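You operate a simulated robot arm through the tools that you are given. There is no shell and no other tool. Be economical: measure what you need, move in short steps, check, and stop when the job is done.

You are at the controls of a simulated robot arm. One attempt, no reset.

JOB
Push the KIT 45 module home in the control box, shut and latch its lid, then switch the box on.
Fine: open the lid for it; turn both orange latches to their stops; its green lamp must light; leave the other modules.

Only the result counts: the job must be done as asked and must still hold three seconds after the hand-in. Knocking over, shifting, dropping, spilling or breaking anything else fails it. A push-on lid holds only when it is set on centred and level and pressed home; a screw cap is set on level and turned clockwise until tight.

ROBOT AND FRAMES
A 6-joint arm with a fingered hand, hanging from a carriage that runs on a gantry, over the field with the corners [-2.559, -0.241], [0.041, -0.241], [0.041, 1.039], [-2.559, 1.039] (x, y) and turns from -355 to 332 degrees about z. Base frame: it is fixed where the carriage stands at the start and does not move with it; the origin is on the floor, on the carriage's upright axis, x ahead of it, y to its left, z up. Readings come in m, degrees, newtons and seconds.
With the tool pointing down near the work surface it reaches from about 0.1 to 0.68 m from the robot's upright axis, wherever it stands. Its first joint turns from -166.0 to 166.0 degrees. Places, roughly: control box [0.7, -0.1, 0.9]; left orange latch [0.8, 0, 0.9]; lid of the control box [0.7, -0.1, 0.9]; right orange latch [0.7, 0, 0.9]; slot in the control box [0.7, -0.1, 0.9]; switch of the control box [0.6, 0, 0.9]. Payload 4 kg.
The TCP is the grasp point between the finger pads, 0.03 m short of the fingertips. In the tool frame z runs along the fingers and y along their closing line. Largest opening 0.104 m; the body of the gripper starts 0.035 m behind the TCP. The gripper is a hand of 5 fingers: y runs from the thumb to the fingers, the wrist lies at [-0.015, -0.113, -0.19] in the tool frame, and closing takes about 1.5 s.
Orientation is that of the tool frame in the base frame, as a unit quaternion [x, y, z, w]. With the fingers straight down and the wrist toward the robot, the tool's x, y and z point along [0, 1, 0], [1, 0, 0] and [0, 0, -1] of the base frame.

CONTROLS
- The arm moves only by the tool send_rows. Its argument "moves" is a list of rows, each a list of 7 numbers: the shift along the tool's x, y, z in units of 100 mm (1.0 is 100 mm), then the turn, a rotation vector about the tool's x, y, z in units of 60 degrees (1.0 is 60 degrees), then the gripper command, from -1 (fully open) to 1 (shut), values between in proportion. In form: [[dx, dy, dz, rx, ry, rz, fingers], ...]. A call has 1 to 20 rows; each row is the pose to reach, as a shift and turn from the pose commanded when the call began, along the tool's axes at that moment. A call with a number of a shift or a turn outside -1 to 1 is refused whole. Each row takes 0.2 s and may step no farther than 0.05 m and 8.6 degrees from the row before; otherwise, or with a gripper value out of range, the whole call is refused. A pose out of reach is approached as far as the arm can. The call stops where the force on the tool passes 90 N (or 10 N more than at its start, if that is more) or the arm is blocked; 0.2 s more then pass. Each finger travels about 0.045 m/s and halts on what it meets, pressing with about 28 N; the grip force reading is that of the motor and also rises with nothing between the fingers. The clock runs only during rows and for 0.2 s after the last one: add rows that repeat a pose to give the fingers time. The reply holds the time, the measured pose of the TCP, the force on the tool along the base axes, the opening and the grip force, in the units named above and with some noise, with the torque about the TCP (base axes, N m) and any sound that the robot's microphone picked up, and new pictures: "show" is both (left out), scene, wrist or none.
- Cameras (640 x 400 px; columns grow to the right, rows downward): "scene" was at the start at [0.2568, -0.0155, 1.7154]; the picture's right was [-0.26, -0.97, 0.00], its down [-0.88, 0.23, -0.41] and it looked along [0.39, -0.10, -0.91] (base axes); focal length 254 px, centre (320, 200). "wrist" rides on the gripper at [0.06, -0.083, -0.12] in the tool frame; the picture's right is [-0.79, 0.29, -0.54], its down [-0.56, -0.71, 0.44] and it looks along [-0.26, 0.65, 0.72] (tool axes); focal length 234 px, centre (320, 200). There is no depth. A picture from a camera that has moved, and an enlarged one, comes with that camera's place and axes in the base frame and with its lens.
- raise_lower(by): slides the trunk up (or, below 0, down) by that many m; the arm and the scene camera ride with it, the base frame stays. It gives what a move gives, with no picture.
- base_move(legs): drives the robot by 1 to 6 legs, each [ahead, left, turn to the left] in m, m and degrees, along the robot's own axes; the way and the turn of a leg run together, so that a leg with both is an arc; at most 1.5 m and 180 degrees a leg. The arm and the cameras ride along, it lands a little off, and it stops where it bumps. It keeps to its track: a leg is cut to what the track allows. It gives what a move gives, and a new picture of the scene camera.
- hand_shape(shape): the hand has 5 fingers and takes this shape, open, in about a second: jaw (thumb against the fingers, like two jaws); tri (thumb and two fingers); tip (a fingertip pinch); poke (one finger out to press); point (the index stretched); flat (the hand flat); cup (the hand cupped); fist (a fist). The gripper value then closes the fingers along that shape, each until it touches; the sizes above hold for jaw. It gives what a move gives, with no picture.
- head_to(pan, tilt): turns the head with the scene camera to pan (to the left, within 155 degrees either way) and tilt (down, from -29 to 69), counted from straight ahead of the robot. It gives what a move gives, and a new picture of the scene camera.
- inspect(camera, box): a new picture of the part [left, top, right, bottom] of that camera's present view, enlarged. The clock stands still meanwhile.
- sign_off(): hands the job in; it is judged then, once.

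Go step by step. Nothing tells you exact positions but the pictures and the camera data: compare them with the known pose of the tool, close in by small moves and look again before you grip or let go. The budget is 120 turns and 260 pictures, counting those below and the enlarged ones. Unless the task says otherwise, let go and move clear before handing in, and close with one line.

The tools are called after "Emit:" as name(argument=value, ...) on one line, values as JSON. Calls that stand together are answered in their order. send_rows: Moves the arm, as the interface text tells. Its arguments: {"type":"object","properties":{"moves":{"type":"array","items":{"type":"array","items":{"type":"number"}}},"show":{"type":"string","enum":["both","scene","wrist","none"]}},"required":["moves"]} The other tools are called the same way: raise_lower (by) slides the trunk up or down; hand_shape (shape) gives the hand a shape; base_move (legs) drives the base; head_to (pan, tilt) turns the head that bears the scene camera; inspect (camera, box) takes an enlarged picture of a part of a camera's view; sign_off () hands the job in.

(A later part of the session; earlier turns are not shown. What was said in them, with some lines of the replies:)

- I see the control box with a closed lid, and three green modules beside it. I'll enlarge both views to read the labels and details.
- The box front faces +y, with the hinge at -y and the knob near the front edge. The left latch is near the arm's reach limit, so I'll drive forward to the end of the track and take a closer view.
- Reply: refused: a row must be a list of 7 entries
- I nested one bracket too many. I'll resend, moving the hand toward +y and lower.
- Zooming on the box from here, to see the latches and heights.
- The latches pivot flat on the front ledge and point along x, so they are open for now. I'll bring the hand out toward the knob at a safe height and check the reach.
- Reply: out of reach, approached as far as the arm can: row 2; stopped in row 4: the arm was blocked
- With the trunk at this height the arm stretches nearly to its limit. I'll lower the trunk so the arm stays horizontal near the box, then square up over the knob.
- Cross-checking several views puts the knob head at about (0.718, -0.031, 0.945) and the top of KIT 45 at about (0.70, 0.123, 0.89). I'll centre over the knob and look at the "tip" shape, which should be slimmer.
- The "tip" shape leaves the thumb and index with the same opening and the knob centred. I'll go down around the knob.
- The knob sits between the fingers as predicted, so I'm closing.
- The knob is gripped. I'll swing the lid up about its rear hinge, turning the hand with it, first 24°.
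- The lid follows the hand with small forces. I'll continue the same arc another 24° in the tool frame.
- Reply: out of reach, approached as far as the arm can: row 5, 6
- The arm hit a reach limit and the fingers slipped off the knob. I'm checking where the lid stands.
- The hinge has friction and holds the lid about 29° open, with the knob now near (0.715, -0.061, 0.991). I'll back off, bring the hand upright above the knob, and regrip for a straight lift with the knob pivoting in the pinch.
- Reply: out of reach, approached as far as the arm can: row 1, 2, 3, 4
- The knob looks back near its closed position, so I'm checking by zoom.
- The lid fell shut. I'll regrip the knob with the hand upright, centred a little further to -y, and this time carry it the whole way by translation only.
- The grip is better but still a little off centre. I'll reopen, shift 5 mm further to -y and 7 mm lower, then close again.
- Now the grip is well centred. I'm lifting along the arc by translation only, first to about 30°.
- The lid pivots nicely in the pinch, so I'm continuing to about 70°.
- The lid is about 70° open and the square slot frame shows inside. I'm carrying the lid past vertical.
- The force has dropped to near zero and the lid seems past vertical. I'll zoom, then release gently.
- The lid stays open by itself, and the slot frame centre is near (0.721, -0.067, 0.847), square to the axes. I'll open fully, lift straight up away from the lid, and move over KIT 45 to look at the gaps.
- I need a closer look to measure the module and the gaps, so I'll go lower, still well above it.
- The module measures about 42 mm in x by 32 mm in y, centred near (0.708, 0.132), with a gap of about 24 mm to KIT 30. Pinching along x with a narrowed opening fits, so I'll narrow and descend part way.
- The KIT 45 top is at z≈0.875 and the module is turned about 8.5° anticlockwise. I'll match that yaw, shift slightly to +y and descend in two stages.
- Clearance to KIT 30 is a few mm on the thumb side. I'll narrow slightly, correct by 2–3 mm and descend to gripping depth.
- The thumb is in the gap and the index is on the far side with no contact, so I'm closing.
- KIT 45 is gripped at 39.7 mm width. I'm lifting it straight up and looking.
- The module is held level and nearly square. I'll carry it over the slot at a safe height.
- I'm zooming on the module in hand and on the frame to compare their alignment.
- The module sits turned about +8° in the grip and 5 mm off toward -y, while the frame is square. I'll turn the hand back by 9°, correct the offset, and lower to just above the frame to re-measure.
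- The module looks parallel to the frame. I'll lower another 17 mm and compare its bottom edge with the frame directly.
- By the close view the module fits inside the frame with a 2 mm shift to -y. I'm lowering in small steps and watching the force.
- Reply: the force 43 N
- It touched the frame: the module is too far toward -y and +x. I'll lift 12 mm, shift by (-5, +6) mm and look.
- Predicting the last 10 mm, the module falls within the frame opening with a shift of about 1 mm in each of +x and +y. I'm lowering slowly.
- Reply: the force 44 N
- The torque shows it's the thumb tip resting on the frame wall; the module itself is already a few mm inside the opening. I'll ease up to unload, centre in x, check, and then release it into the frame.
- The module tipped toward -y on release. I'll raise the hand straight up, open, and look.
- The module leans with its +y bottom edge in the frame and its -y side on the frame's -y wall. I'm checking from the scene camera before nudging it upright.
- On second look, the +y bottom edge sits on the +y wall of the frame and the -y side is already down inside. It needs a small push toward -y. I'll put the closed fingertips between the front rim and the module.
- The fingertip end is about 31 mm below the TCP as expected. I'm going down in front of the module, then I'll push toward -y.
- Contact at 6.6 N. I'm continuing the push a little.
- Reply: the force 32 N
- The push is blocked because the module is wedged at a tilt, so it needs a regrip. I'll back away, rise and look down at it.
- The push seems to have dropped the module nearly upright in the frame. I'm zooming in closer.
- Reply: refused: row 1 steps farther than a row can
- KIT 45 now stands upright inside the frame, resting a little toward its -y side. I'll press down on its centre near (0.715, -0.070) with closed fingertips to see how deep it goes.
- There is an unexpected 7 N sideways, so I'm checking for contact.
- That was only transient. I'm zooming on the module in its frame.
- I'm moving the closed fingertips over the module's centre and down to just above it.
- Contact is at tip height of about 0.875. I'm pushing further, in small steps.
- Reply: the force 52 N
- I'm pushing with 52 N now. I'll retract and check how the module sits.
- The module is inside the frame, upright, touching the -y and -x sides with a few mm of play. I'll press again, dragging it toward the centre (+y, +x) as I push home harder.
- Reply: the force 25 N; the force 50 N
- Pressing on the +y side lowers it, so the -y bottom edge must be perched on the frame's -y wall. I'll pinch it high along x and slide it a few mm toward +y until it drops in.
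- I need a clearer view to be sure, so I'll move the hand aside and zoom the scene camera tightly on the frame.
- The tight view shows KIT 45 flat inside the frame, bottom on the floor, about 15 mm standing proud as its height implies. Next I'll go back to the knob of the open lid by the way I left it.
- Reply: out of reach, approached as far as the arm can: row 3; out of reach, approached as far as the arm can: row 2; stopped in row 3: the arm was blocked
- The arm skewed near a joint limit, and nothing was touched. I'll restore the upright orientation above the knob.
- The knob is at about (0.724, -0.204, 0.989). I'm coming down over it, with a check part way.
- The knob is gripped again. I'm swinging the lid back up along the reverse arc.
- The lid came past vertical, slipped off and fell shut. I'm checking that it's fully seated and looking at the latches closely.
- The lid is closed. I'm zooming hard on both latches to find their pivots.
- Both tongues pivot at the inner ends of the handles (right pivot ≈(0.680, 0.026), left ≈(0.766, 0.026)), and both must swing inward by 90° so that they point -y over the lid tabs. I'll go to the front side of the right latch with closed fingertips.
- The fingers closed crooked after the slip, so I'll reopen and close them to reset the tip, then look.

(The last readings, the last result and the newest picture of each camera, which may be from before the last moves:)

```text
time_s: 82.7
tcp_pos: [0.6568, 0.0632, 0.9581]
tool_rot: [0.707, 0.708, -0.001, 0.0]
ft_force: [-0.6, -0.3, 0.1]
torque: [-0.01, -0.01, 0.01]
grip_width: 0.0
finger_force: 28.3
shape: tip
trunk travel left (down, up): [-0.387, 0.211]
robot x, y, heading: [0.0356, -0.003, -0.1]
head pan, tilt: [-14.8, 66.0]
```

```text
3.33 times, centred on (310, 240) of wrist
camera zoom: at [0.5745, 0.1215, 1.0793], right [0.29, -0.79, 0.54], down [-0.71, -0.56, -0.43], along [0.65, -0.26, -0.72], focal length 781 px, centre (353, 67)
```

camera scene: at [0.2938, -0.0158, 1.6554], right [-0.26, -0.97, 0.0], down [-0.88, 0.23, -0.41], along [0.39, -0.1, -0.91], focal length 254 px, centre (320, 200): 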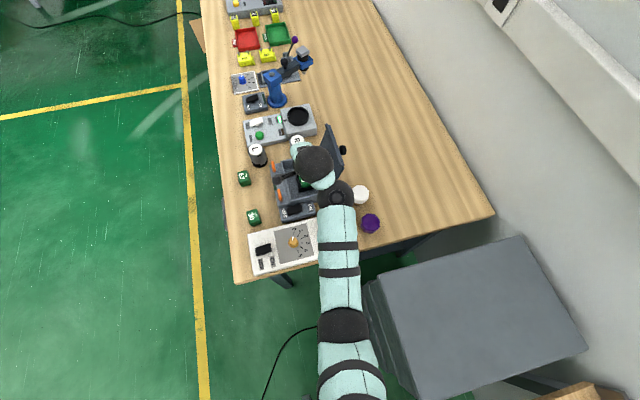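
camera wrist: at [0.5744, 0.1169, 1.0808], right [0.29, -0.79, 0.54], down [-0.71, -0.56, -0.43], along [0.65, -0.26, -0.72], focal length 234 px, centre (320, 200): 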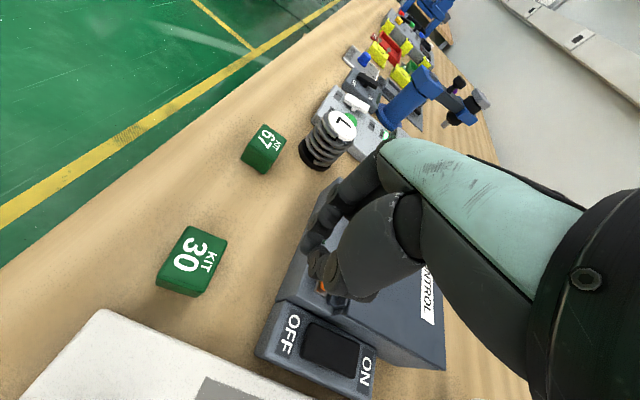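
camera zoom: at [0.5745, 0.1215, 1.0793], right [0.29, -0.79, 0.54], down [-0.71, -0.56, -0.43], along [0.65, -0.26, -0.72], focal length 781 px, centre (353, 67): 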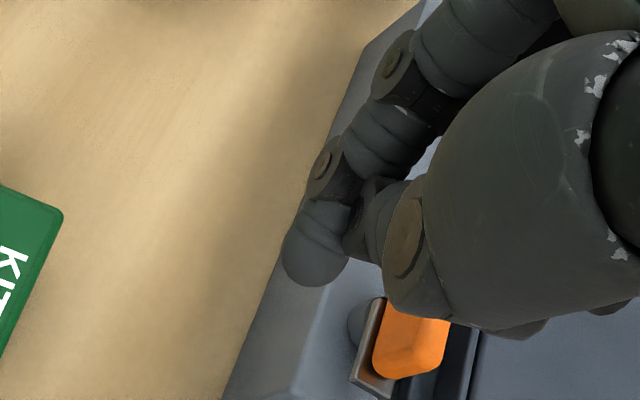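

The tip is reset; it's a single rounded index tip. The posts seem nearer the middle of the handles, so I'll push the right latch's outer end toward -y and check after about 45°.

Emit:
send_rows(moves=[[0, 0, 0.22, 0, 0, 0, 1], [-0.1, 0, 0.22, 0, 0, 0, 1], [-0.18, 0, 0.22, 0, 0, 0, 1], [-0.222, 0, 0.22, 0, 0, 0, 1], [-0.263, -0.032, 0.22, 0, 0, 0, 1], [-0.312, -0.054, 0.22, 0, 0, 0, 1], [-0.365, -0.063, 0.22, 0, 0, 0, 1]], show="none")

Emit:
inspect(camera="wrist", box=[250, 180, 370, 300])

Emit:
inspect(camera="scene", box=[262, 155, 302, 205])

```text
time_s: 84.3
tcp_pos: [0.6489, 0.0291, 0.9341]
tool_rot: [0.706, 0.709, -0.001, -0.001]
ft_force: [-9.0, 11.2, 5.4]
torque: [0.2, 0.1, 0.09]
grip_width: 0.0
finger_force: 27.6
shape: tip
trunk travel left (down, up): [-0.387, 0.211]
robot x, y, heading: [0.0354, -0.0027, 0.3]
head pan, tilt: [-14.8, 66.0]
```

```text
3.33 times, centred on (310, 240) of wrist
camera zoom: at [0.5674, 0.0867, 1.0546], right [0.29, -0.79, 0.54], down [-0.71, -0.56, -0.43], along [0.64, -0.25, -0.72], focal length 781 px, centre (353, 67)
```

zoom: 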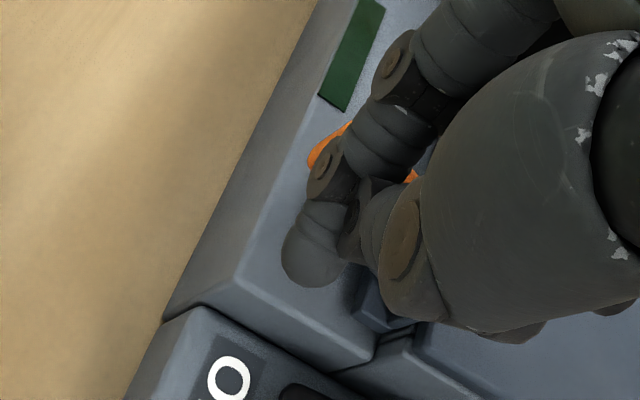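

```text
8.00 times, centred on (282, 180) of scene
camera zoom: at [0.2931, -0.0144, 1.6553], right [-0.26, -0.97, 0.0], down [-0.88, 0.23, -0.41], along [0.39, -0.1, -0.91], focal length 2030 px, centre (624, 360)
```

zoom: 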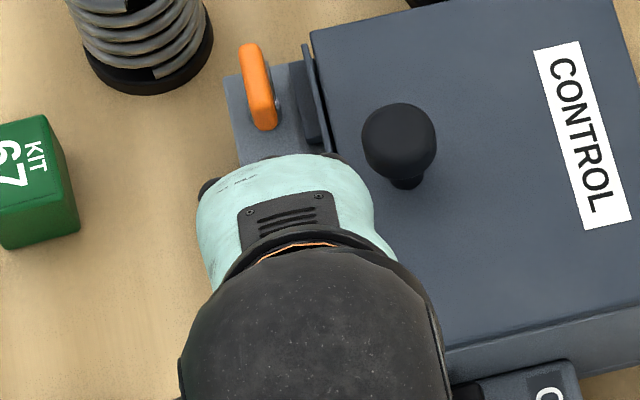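

The right handle is turning. I'm continuing the arc to its stop.

Emit:
send_rows(moves=[[-0.053, 0.005, 0, 0, 0, 0, 1], [-0.103, 0.024, 0, 0, 0, 0, 1], [-0.147, 0.055, 0, 0, 0, 0, 1], [-0.165, 0.075, 0, 0, 0, 0, 1], [-0.181, 0.096, 0, 0, 0, 0, 1]], show="none")

Emit:
inspect(camera="wrist", box=[250, 180, 370, 300])

```text
time_s: 85.5
tcp_pos: [0.6542, 0.014, 0.9316]
tool_rot: [0.706, 0.708, -0.003, -0.004]
ft_force: [-32.1, 21.2, 11.7]
torque: [0.37, 0.51, 0.1]
grip_width: 0.0
finger_force: 28.0
shape: tip
trunk travel left (down, up): [-0.387, 0.211]
robot x, y, heading: [0.0365, 0.0012, -0.1]
head pan, tilt: [-14.8, 66.0]
```

```text
3.33 times, centred on (310, 240) of wrist
camera zoom: at [0.5727, 0.0714, 1.0529], right [0.3, -0.79, 0.54], down [-0.71, -0.56, -0.43], along [0.64, -0.25, -0.72], focal length 781 px, centre (353, 67)
```

zoom: 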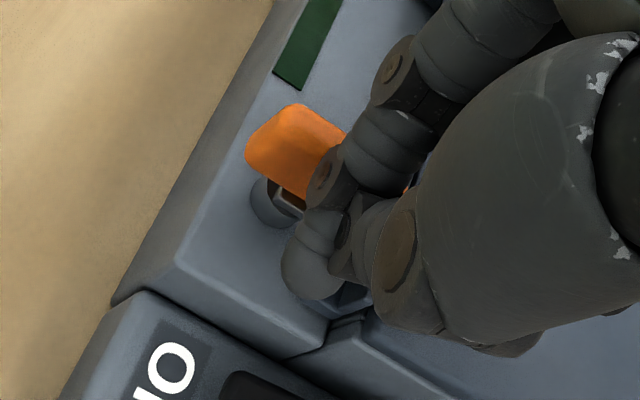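

The force has risen to 32 N against the handle, so it's at or near its stop. I'm backing off to see the result.

Emit:
send_rows(moves=[[0, -0.1, 0, 0, 0, 0, 1], [0.05, -0.25, -0.2, 0, 0, 0, 1], [0.1, -0.4, -0.5, 0, 0, 0, 1], [0.1, -0.7, -0.6, 0, 0, 0, 1]], show="none")

Emit:
inspect(camera="wrist", box=[270, 120, 390, 220])

Emit:
inspect(camera="scene", box=[262, 155, 302, 205])

```text
time_s: 86.5
tcp_pos: [0.5881, 0.0149, 0.9965]
tool_rot: [0.707, 0.707, -0.001, 0.001]
ft_force: [0.0, 0.0, -0.3]
torque: [-0.03, 0.02, -0.02]
grip_width: 0.0
finger_force: 27.8
shape: tip
trunk travel left (down, up): [-0.387, 0.211]
robot x, y, heading: [0.0367, 0.0015, 0.2]
head pan, tilt: [-14.8, 66.0]
```

```text
4.00 times, centred on (330, 170) of wrist
camera zoom: at [0.5066, 0.0742, 1.116], right [0.29, -0.79, 0.54], down [-0.71, -0.56, -0.43], along [0.65, -0.26, -0.72], focal length 937 px, centre (280, 320)
```

zoom: 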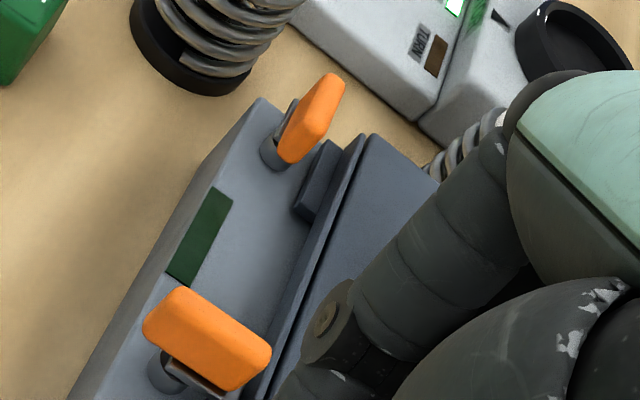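

```text
8.00 times, centred on (282, 180) of scene
camera zoom: at [0.2939, -0.0158, 1.6554], right [-0.26, -0.97, 0.0], down [-0.88, 0.23, -0.41], along [0.39, -0.1, -0.91], focal length 2030 px, centre (624, 360)
```

zoom: 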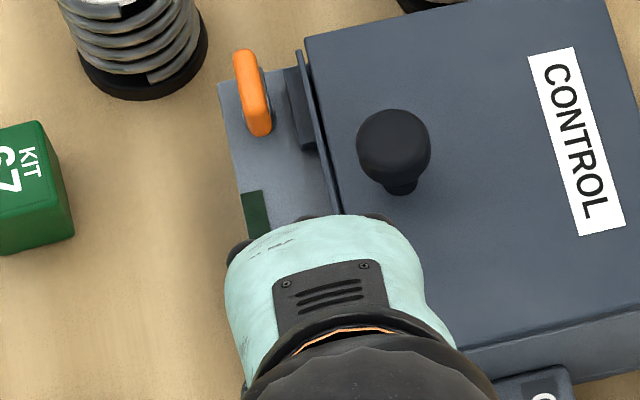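

The right handle is now turned across to the lid. For the left latch the pivot is mid-handle too, so I can push its inner half toward +y from the lid side, which stays within reach. I'll hover there first.

Emit:
send_rows(moves=[[0, 0.4, 0, 0, 0, 0, 1], [0, 0.8, 0, 0, 0, 0, 1], [0, 1.0, 0, 0, 0, 0, 1]], show="none")

Emit:
send_rows(moves=[[0, 0.35, 0, 0, 0, 0, 1], [-0.05, 0.74, 0, 0, 0, 0, 1], [-0.05, 0.74, 0.2, 0, 0, 0, 1], [-0.05, 0.74, 0.35, 0, 0, 0, 1]], show="none")

Emit:
inspect(camera="wrist", box=[230, 160, 370, 300])

Emit:
inspect(camera="scene", box=[262, 155, 302, 205])

```text
time_s: 87.3
tcp_pos: [0.6898, 0.0162, 0.9958]
tool_rot: [0.708, 0.707, -0.001, -0.001]
ft_force: [-0.3, 0.2, -0.5]
torque: [-0.02, 0.01, -0.01]
grip_width: 0.0002
finger_force: 28.2
shape: tip
trunk travel left (down, up): [-0.387, 0.211]
robot x, y, heading: [0.0353, -0.0001, -0.2]
head pan, tilt: [-14.8, 66.0]
```

```text
time_s: 88.3
tcp_pos: [0.766, 0.011, 0.9596]
tool_rot: [0.707, 0.707, 0.0, -0.001]
ft_force: [-0.7, 0.1, -0.8]
torque: [-0.02, -0.01, 0.02]
grip_width: 0.0
finger_force: 27.7
shape: tip
trunk travel left (down, up): [-0.387, 0.211]
robot x, y, heading: [0.0391, -0.001, 0.1]
head pan, tilt: [-14.8, 66.0]
```

```text
2.86 times, centred on (300, 230) of wrist
camera zoom: at [0.6835, 0.0704, 1.0792], right [0.29, -0.79, 0.54], down [-0.71, -0.56, -0.43], along [0.65, -0.26, -0.72], focal length 669 px, centre (377, 114)
```

zoom: 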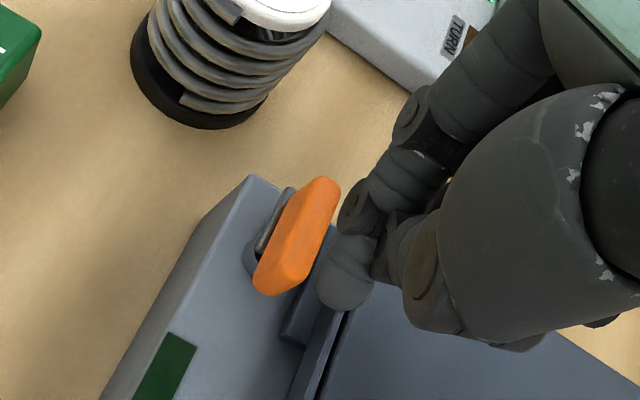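

```text
8.00 times, centred on (282, 180) of scene
camera zoom: at [0.2938, -0.0157, 1.6554], right [-0.26, -0.97, 0.0], down [-0.88, 0.23, -0.41], along [0.39, -0.1, -0.91], focal length 2030 px, centre (624, 360)
```

zoom: 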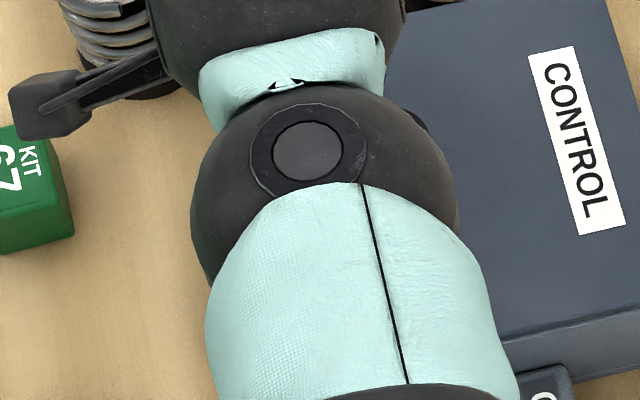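

There isn't room between that handle and the lid lip, but reach is fine here. I'll push the outer end from the +y side instead, as with the right latch. Moving around to its front.

Emit:
send_rows(moves=[[0.05, 0, -0.25, 0, 0, 0, 1], [0.3, 0.15, -0.25, 0, 0, 0, 1], [0.47, 0.27, -0.2, 0, 0, 0, 1], [0.47, 0.27, 0, 0, 0, 0, 1], [0.47, 0.27, 0, 0, 0, 0, 1]], show="none")

Emit:
inspect(camera="wrist", box=[230, 160, 370, 300])

```text
time_s: 89.5
tcp_pos: [0.7901, 0.0579, 0.9604]
tool_rot: [0.707, 0.707, -0.002, 0.0]
ft_force: [0.2, -0.8, 0.7]
torque: [0.02, -0.01, 0.08]
grip_width: 0.0
finger_force: 28.6
shape: tip
trunk travel left (down, up): [-0.387, 0.211]
robot x, y, heading: [0.0372, -0.0008, -0.0]
head pan, tilt: [-14.8, 66.0]
```

```text
2.86 times, centred on (300, 230) of wrist
camera zoom: at [0.7085, 0.1177, 1.08], right [0.29, -0.79, 0.54], down [-0.71, -0.56, -0.43], along [0.65, -0.26, -0.72], focal length 669 px, centre (377, 114)
```

zoom: 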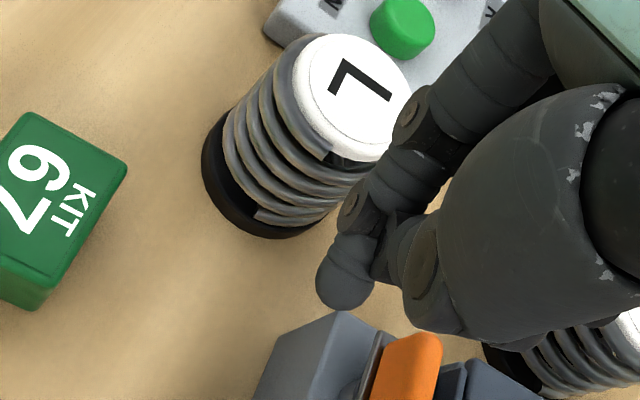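

The L spring stands near the index knuckle, so I'll lean the hand back 15° to raise the knuckles clear, lower, and push the outer end through the first 45°.

Emit:
send_rows(moves=[[0, -0.04, 0, -0.125, 0, 0, 1], [0, -0.07, 0.01, -0.25, 0, 0, 1], [0, -0.07, 0.15, -0.25, 0, 0, 1], [0, -0.07, 0.25, -0.25, 0, 0, 1], [-0.1, -0.06, 0.25, -0.25, 0, 0, 1], [-0.2, -0.06, 0.25, -0.25, 0, 0, 1], [-0.256, -0.026, 0.25, -0.25, 0, 0, 1], [-0.3, -0.002, 0.25, -0.25, 0, 0, 1], [-0.349, 0.01, 0.25, -0.25, 0, 0, 1]], show="none")

Emit:
inspect(camera="wrist", box=[230, 160, 370, 300])

```text
time_s: 91.5
tcp_pos: [0.7936, 0.0246, 0.9374]
tool_rot: [0.701, 0.701, 0.092, 0.093]
ft_force: [1.6, 0.5, 1.0]
torque: [0.0, 0.01, -0.02]
grip_width: 0.0
finger_force: 27.9
shape: tip
trunk travel left (down, up): [-0.387, 0.211]
robot x, y, heading: [0.0362, 0.0006, -0.2]
head pan, tilt: [-14.8, 66.0]
```

```text
2.86 times, centred on (300, 230) of wrist
camera zoom: at [0.683, 0.0832, 1.0306], right [0.14, -0.79, 0.6], down [-0.57, -0.56, -0.6], along [0.81, -0.26, -0.53], focal length 669 px, centre (377, 114)
```

zoom: 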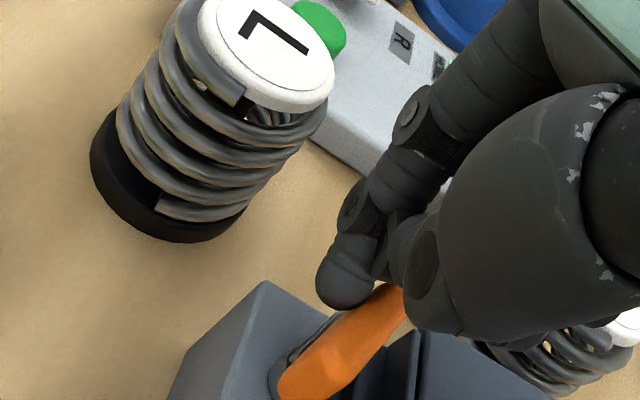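

The left handle has begun to turn. I'm continuing the arc.

Emit:
send_rows(moves=[[-0.066, 0, 0, 0, 0, 0, 1], [-0.126, -0.01, -0.003, 0, 0, 0, 1], [-0.176, -0.039, -0.01, 0, 0, 0, 1], [-0.216, -0.077, -0.021, 0, 0, 0, 1], [-0.236, -0.126, -0.034, 0, 0, 0, 1]], show="none")

Emit:
inspect(camera="wrist", box=[230, 160, 370, 300])

```text
time_s: 92.7
tcp_pos: [0.7851, 0.005, 0.9386]
tool_rot: [0.7, 0.702, 0.094, 0.093]
ft_force: [16.5, 10.6, -0.7]
torque: [0.19, -0.26, -0.11]
grip_width: 0.0
finger_force: 28.4
shape: tip
trunk travel left (down, up): [-0.387, 0.211]
robot x, y, heading: [0.0357, -0.0002, -0.1]
head pan, tilt: [-14.8, 66.0]
```

```text
2.86 times, centred on (300, 230) of wrist
camera zoom: at [0.6746, 0.0631, 1.0324], right [0.14, -0.79, 0.6], down [-0.56, -0.56, -0.61], along [0.81, -0.25, -0.52], focal length 669 px, centre (377, 114)
```

zoom: 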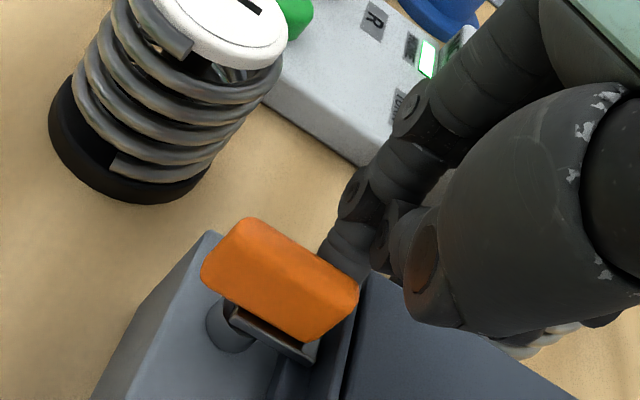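

The left handle now points across to the lid. I'll push a little more toward -x to be sure it's at the stop, then back off.

Emit:
send_rows(moves=[[0, -0.04, -0.01, 0, 0, 0, 1], [0, -0.08, -0.02, 0, 0, 0, 1]], show="none")

Emit:
send_rows(moves=[[0, 0.1, 0.03, 0, 0, 0, 1], [0, 0.2, 0.05, 0, 0, 0, 1], [0.05, 0.2, -0.25, 0, 0, 0, 1], [0.05, 0.1, -0.5, 0, 0, 0, 1], [0, -0.3, -0.7, 0.12, 0, 0, 1], [0, -0.75, -0.7, 0.25, 0, 0, 1]], show="none")

Emit:
inspect(camera="wrist", box=[200, 140, 360, 300])

```text
time_s: 93.3
tcp_pos: [0.7784, 0.004, 0.9393]
tool_rot: [0.7, 0.702, 0.095, 0.094]
ft_force: [27.8, 13.2, 0.9]
torque: [0.26, -0.55, -0.13]
grip_width: 0.0
finger_force: 28.1
shape: tip
trunk travel left (down, up): [-0.387, 0.211]
robot x, y, heading: [0.0345, 0.0004, 0.1]
head pan, tilt: [-14.8, 66.0]
```

```text
time_s: 94.7
tcp_pos: [0.6812, 0.0017, 0.9801]
tool_rot: [0.708, 0.706, -0.003, 0.0]
ft_force: [0.8, -1.0, 0.0]
torque: [-0.02, 0.0, 0.02]
grip_width: 0.0
finger_force: 27.7
shape: tip
trunk travel left (down, up): [-0.387, 0.211]
robot x, y, heading: [0.0385, -0.002, -0.1]
head pan, tilt: [-14.8, 66.0]
```

```text
2.50 times, centred on (280, 220) of wrist
camera zoom: at [0.5996, 0.0606, 1.1013], right [0.29, -0.79, 0.54], down [-0.71, -0.56, -0.43], along [0.64, -0.26, -0.72], focal length 585 px, centre (420, 150)
```

zoom: 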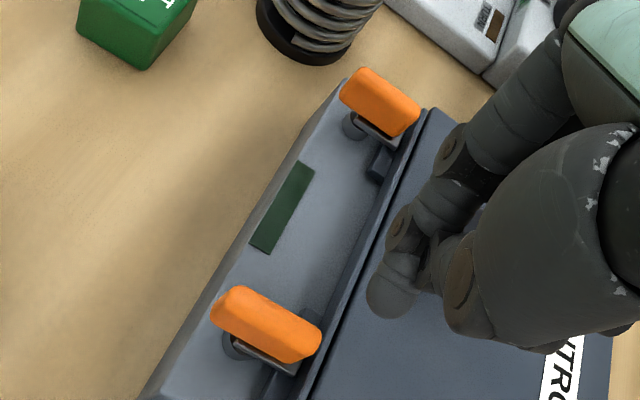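

Both handles now lie across the lid edge. I'll pull the hand back and check their angles from the scene camera.

Emit:
send_rows(moves=[[0.3, -0.35, -0.2, 0, 0, 0, 1], [0.6, -0.7, -0.3, 0, 0, 0, 1], [0.9, -1.0, -0.3, 0, 0, 0, 1]], show="none")

Emit:
inspect(camera="scene", box=[265, 155, 325, 215])

Emit:
inspect(camera="scene", box=[268, 160, 296, 200])

```text
refused: row 1 steps farther than a row can; nothing moved
```

```text
6.67 times, centred on (295, 185) of scene
camera zoom: at [0.2939, -0.0157, 1.6554], right [-0.26, -0.97, 0.0], down [-0.88, 0.23, -0.41], along [0.39, -0.1, -0.91], focal length 1692 px, centre (487, 300)
```

zoom: 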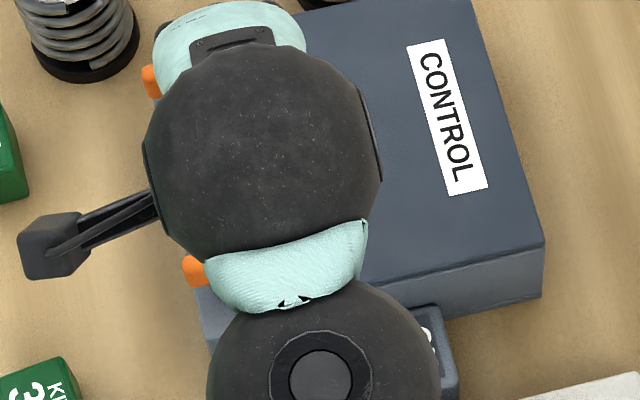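

```text
10.00 times, centred on (282, 180) of scene
camera zoom: at [0.2939, -0.0157, 1.6554], right [-0.26, -0.97, 0.0], down [-0.88, 0.23, -0.41], along [0.39, -0.1, -0.91], focal length 2538 px, centre (700, 400)
```

zoom: 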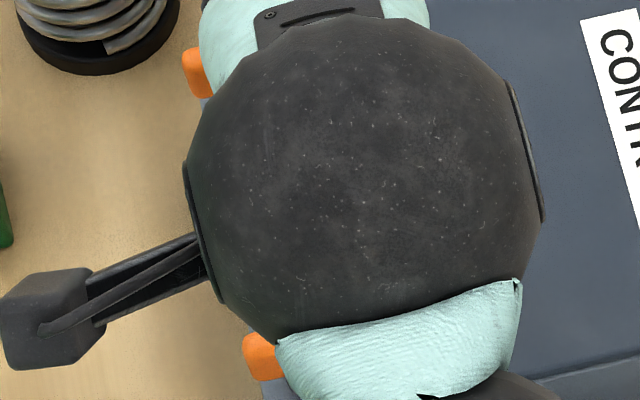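

Emit:
send_rows(moves=[[-0.15, -0.15, -0.35, 0, 0, 0, 1], [-0.45, -0.4, -0.4, 0, 0, 0, 1], [-0.75, -0.7, -0.4, 0, 0, 0, 1], [-1.0, -0.9, -0.4, 0, 0, 0, 1]], show="none")

Emit:
inspect(camera="scene", box=[265, 155, 305, 205])

```text
time_s: 95.7
tcp_pos: [0.5897, -0.1023, 1.0238]
tool_rot: [0.707, 0.707, -0.002, 0.0]
ft_force: [-0.6, -0.1, -0.4]
torque: [-0.02, 0.03, -0.01]
grip_width: 0.0003
finger_force: 28.4
shape: tip
trunk travel left (down, up): [-0.387, 0.211]
robot x, y, heading: [0.0383, 0.002, -0.1]
head pan, tilt: [-14.8, 66.0]
```

```text
8.00 times, centred on (285, 180) of scene
camera zoom: at [0.2939, -0.0157, 1.6554], right [-0.26, -0.97, 0.0], down [-0.88, 0.23, -0.41], along [0.39, -0.1, -0.91], focal length 2030 px, centre (600, 360)
```

zoom: 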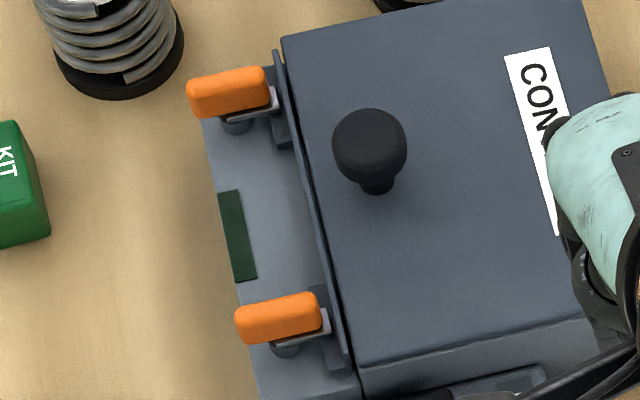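

Both latches are square across the lid, at their stops. Now the switch: I'll move the hand away and look at it closely.

Emit:
send_rows(moves=[[0.3, 0, -0.1, 0, 0, 0, 1], [0.7, 0, -0.1, 0, 0, 0, 1], [1.0, 0, -0.1, 0, 0, 0, 1]], show="none")

Emit:
inspect(camera="wrist", box=[200, 160, 380, 340])

Emit:
inspect(camera="scene", box=[275, 190, 325, 230])

```text
time_s: 96.5
tcp_pos: [0.5917, -0.0005, 1.0333]
tool_rot: [0.707, 0.707, -0.001, 0.0]
ft_force: [1.4, -0.2, -0.2]
torque: [0.05, -0.02, 0.0]
grip_width: 0.0001
finger_force: 28.7
shape: tip
trunk travel left (down, up): [-0.387, 0.211]
robot x, y, heading: [0.0336, -0.0002, 0.1]
head pan, tilt: [-14.8, 66.0]
```

```text
2.22 times, centred on (290, 250) of wrist
camera zoom: at [0.5103, 0.0571, 1.154], right [0.29, -0.79, 0.54], down [-0.71, -0.56, -0.43], along [0.65, -0.26, -0.72], focal length 520 px, centre (387, 89)
```

zoom: 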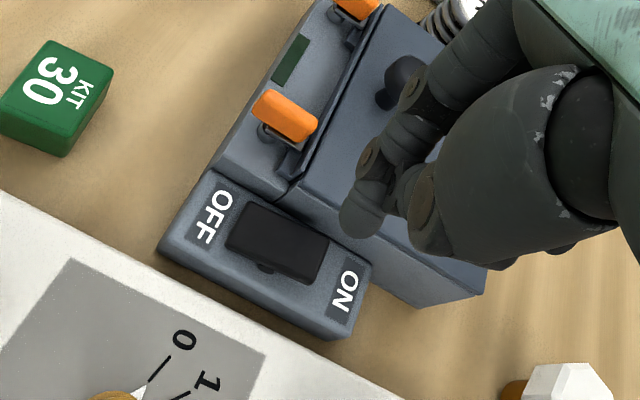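

```text
10.00 times, centred on (300, 210) of scene
camera zoom: at [0.2938, -0.0157, 1.6554], right [-0.26, -0.97, 0.0], down [-0.88, 0.23, -0.41], along [0.39, -0.1, -0.91], focal length 2538 px, centre (520, 100)
```

zoom: 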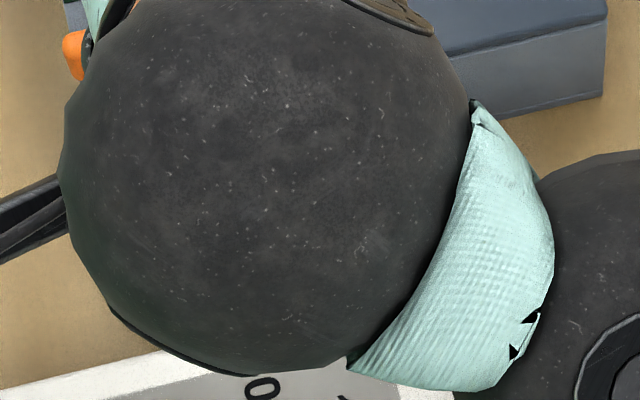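

The rocker's pivot is in its middle and ON is its -y end, near (0.61, -0.03). I'll bring the fingertip above that end, leaning the hand back 15° so the index clears the lid.

Emit:
send_rows(moves=[[-0.1, 0.03, 0, -0.125, 0, 0, 1], [-0.2, 0.06, 0.2, -0.25, 0, 0, 1], [-0.28, 0.06, 0.5, -0.25, 0, 0, 1], [-0.28, 0.06, 0.85, -0.25, 0, 0, 1], [-0.28, 0.06, 0.85, -0.25, 0, 0, 1]], show="none")

Emit:
inspect(camera="wrist", box=[220, 160, 400, 320])

```text
time_s: 97.7
tcp_pos: [0.5967, -0.0263, 0.9456]
tool_rot: [0.701, 0.701, 0.091, 0.092]
ft_force: [-1.1, -0.5, 0.3]
torque: [0.04, -0.01, 0.0]
grip_width: 0.0
finger_force: 27.9
shape: tip
out of reach, approached as far as the arm can: row 1
trunk travel left (down, up): [-0.387, 0.211]
robot x, y, heading: [0.0348, -0.0031, 0.1]
head pan, tilt: [-14.8, 66.0]
```

```text
2.50 times, centred on (310, 240) of wrist
camera zoom: at [0.4875, 0.0326, 1.0413], right [0.14, -0.79, 0.6], down [-0.57, -0.56, -0.6], along [0.81, -0.26, -0.53], focal length 585 px, centre (345, 100)
```

zoom: 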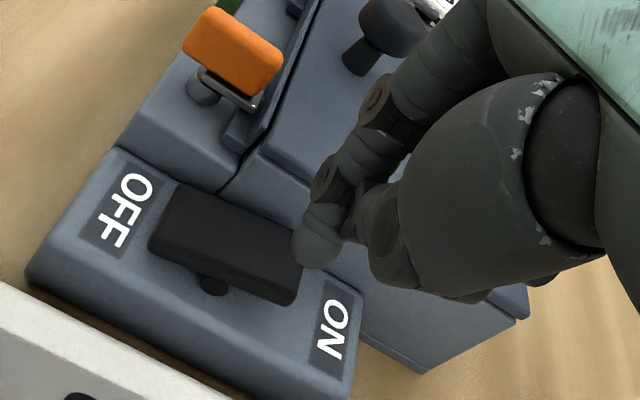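

The tip is lined up over the rocker's ON end. I'm pressing down in steps.

Emit:
send_rows(moves=[[0, -0.026, 0.1, 0, 0, 0, 1], [0, -0.05, 0.19, 0, 0, 0, 1], [0, -0.06, 0.24, 0, 0, 0, 1], [0, -0.075, 0.29, 0, 0, 0, 1], [0, -0.085, 0.33, 0, 0, 0, 1]], show="none")

Emit:
inspect(camera="wrist", box=[220, 160, 400, 320])

```text
time_s: 98.9
tcp_pos: [0.5967, -0.0272, 0.9157]
tool_rot: [0.701, 0.702, 0.091, 0.092]
ft_force: [-0.2, -0.7, -0.8]
torque: [0.01, 0.01, 0.0]
grip_width: 0.0001
finger_force: 27.5
shape: tip
trunk travel left (down, up): [-0.387, 0.211]
robot x, y, heading: [0.0361, -0.0008, 0.0]
head pan, tilt: [-14.8, 66.0]
```

```text
2.50 times, centred on (310, 240) of wrist
camera zoom: at [0.4872, 0.0316, 1.0099], right [0.14, -0.79, 0.6], down [-0.57, -0.56, -0.6], along [0.81, -0.26, -0.53], focal length 585 px, centre (345, 100)
```

zoom: 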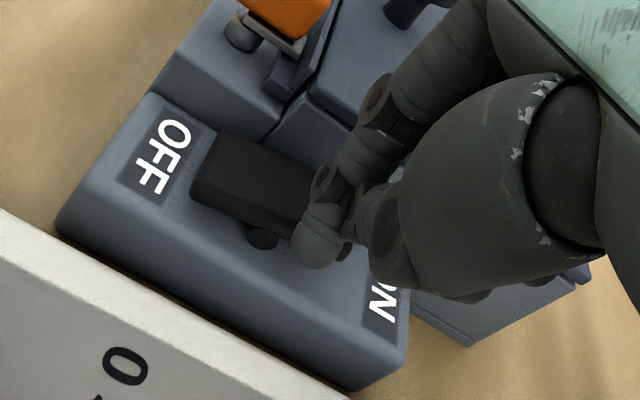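

No contact yet; the tip is drifting off the rocker's -x side. I'll shift +x by 10 mm and lower again.

Emit:
send_rows(moves=[[0, 0.04, -0.12, 0, 0, 0, 1], [-0.02, 0.14, -0.09, 0, 0, 0, 1], [-0.02, 0.12, 0, 0, 0, 0, 1], [-0.02, 0.11, 0.05, 0, 0, 0, 1], [-0.02, 0.1, 0.1, 0, 0, 0, 1]], show="none")

Emit:
inspect(camera="wrist", box=[220, 160, 400, 320])

```text
time_s: 100.1
tcp_pos: [0.6116, -0.0305, 0.9096]
tool_rot: [0.7, 0.701, 0.094, 0.094]
ft_force: [-0.3, -3.5, 10.1]
torque: [0.02, 0.07, 0.02]
grip_width: 0.0
finger_force: 28.0
shape: tip
trunk travel left (down, up): [-0.387, 0.211]
robot x, y, heading: [0.0379, -0.0, 0.1]
head pan, tilt: [-14.8, 66.0]
```

```text
2.50 times, centred on (310, 240) of wrist
camera zoom: at [0.5007, 0.0287, 1.0035], right [0.14, -0.79, 0.6], down [-0.57, -0.56, -0.6], along [0.81, -0.26, -0.52], focal length 585 px, centre (345, 100)
```

zoom: 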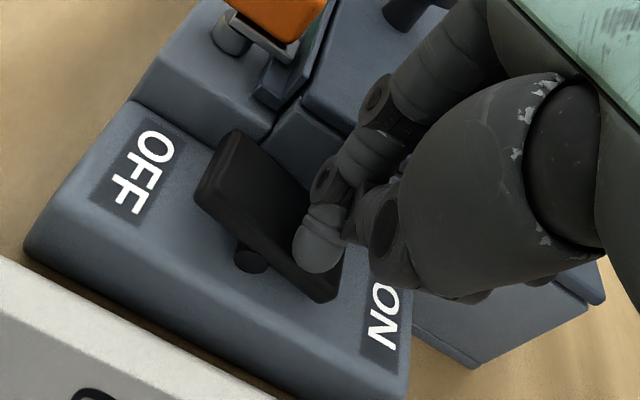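

The rocker has tilted toward ON with the OFF end up. I'll press slightly more, then lift away and look at the lamp.

Emit:
send_rows(moves=[[0, -0.01, 0.04, 0, 0, 0, 1], [0, -0.02, 0.07, 0, 0, 0, 1]], show="none")

Emit:
send_rows(moves=[[0, 0, -0.25, 0, 0, 0, 1], [0, 0, -0.6, 0, 0, 0, 1], [-0.4, 0, -0.85, 0, 0, 0, 1], [-0.8, -0.1, -0.85, 0, 0, 0, 1], [-1.0, -0.1, -0.85, 0, 0, 0, 1]], show="none")

Emit:
inspect(camera="scene", box=[265, 155, 325, 215])

```text
time_s: 100.7
tcp_pos: [0.6162, -0.0303, 0.9072]
tool_rot: [0.701, 0.7, 0.096, 0.097]
ft_force: [3.0, -2.3, 35.5]
torque: [0.25, 0.43, 0.0]
grip_width: 0.0017
finger_force: 28.6
shape: tip
trunk travel left (down, up): [-0.387, 0.211]
robot x, y, heading: [0.0386, -0.0009, 0.0]
head pan, tilt: [-14.8, 66.0]
```

```text
time_s: 101.9
tcp_pos: [0.5769, -0.1312, 0.9751]
tool_rot: [0.701, 0.701, 0.09, 0.092]
ft_force: [-0.2, 0.1, -0.1]
torque: [0.0, -0.05, 0.0]
grip_width: 0.0
finger_force: 28.4
shape: tip
trunk travel left (down, up): [-0.387, 0.211]
robot x, y, heading: [0.0334, -0.002, -0.0]
head pan, tilt: [-14.8, 66.0]
```

```text
6.67 times, centred on (295, 185) of scene
camera zoom: at [0.2938, -0.0157, 1.6554], right [-0.26, -0.97, 0.0], down [-0.88, 0.23, -0.41], along [0.39, -0.1, -0.91], focal length 1692 px, centre (487, 300)
```

zoom: 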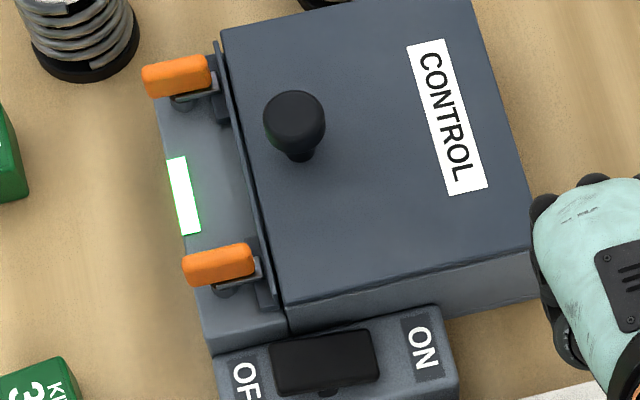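

The green lamp is lit, with the lid shut, both latches across and the switch on. I'll raise the hand clear and take a final look.

Emit:
send_rows(moves=[[0, -0.2, -0.3, 0, 0, 0, 1], [0, -0.5, -0.5, 0, 0, 0, 0.5], [0, -0.8, -0.6, 0, 0, 0, 0]], show="scene")

Emit:
inspect(camera="scene", box=[230, 120, 390, 270])

```text
time_s: 102.7
tcp_pos: [0.4828, -0.1302, 1.0173]
tool_rot: [0.702, 0.701, 0.091, 0.092]
ft_force: [0.2, 0.0, -0.8]
torque: [0.02, 0.0, -0.01]
grip_width: 0.0387
finger_force: 0.0
shape: tip
trunk travel left (down, up): [-0.387, 0.211]
robot x, y, heading: [0.0351, -0.001, -0.1]
head pan, tilt: [-14.8, 66.0]
camera scene: at [0.2939, -0.0157, 1.6554], right [-0.26, -0.97, 0.0], down [-0.88, 0.23, -0.41], along [0.39, -0.1, -0.91], focal length 254 px, centre (320, 200)
```

scene: 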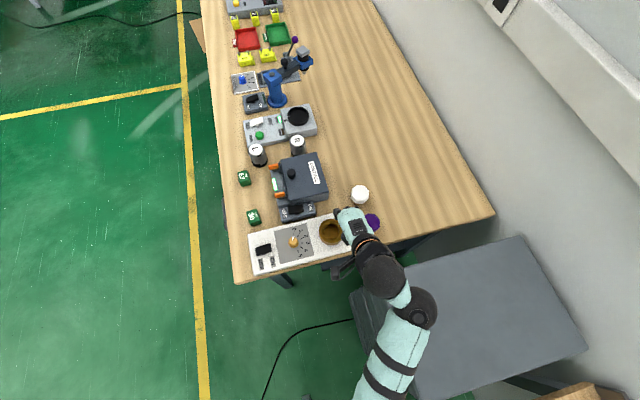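

```text
2.67 times, centred on (310, 195) of scene
camera zoom: at [0.2939, -0.0157, 1.6554], right [-0.26, -0.97, 0.0], down [-0.88, 0.23, -0.41], along [0.39, -0.1, -0.91], focal length 677 px, centre (347, 213)
```

zoom: 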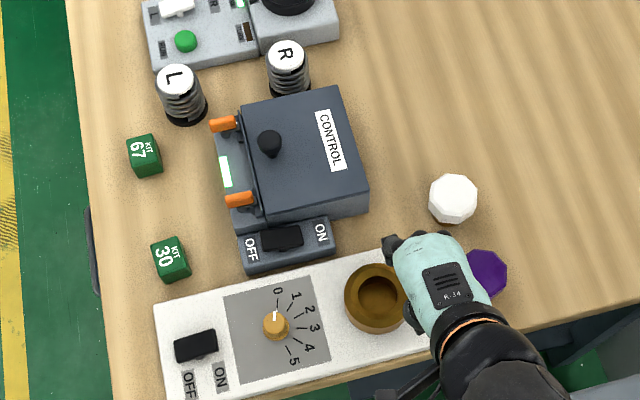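

Everything else on the table is where it was, the hand is clear, and the green lamp is lit. I'm handing in.

Emit:
sign_off()

```text
The job is handed in.
```

KIT 45 is seated in the control box, the lid is shut with both orange latches turned to their stops, and the box is switched on with its green lamp lit.
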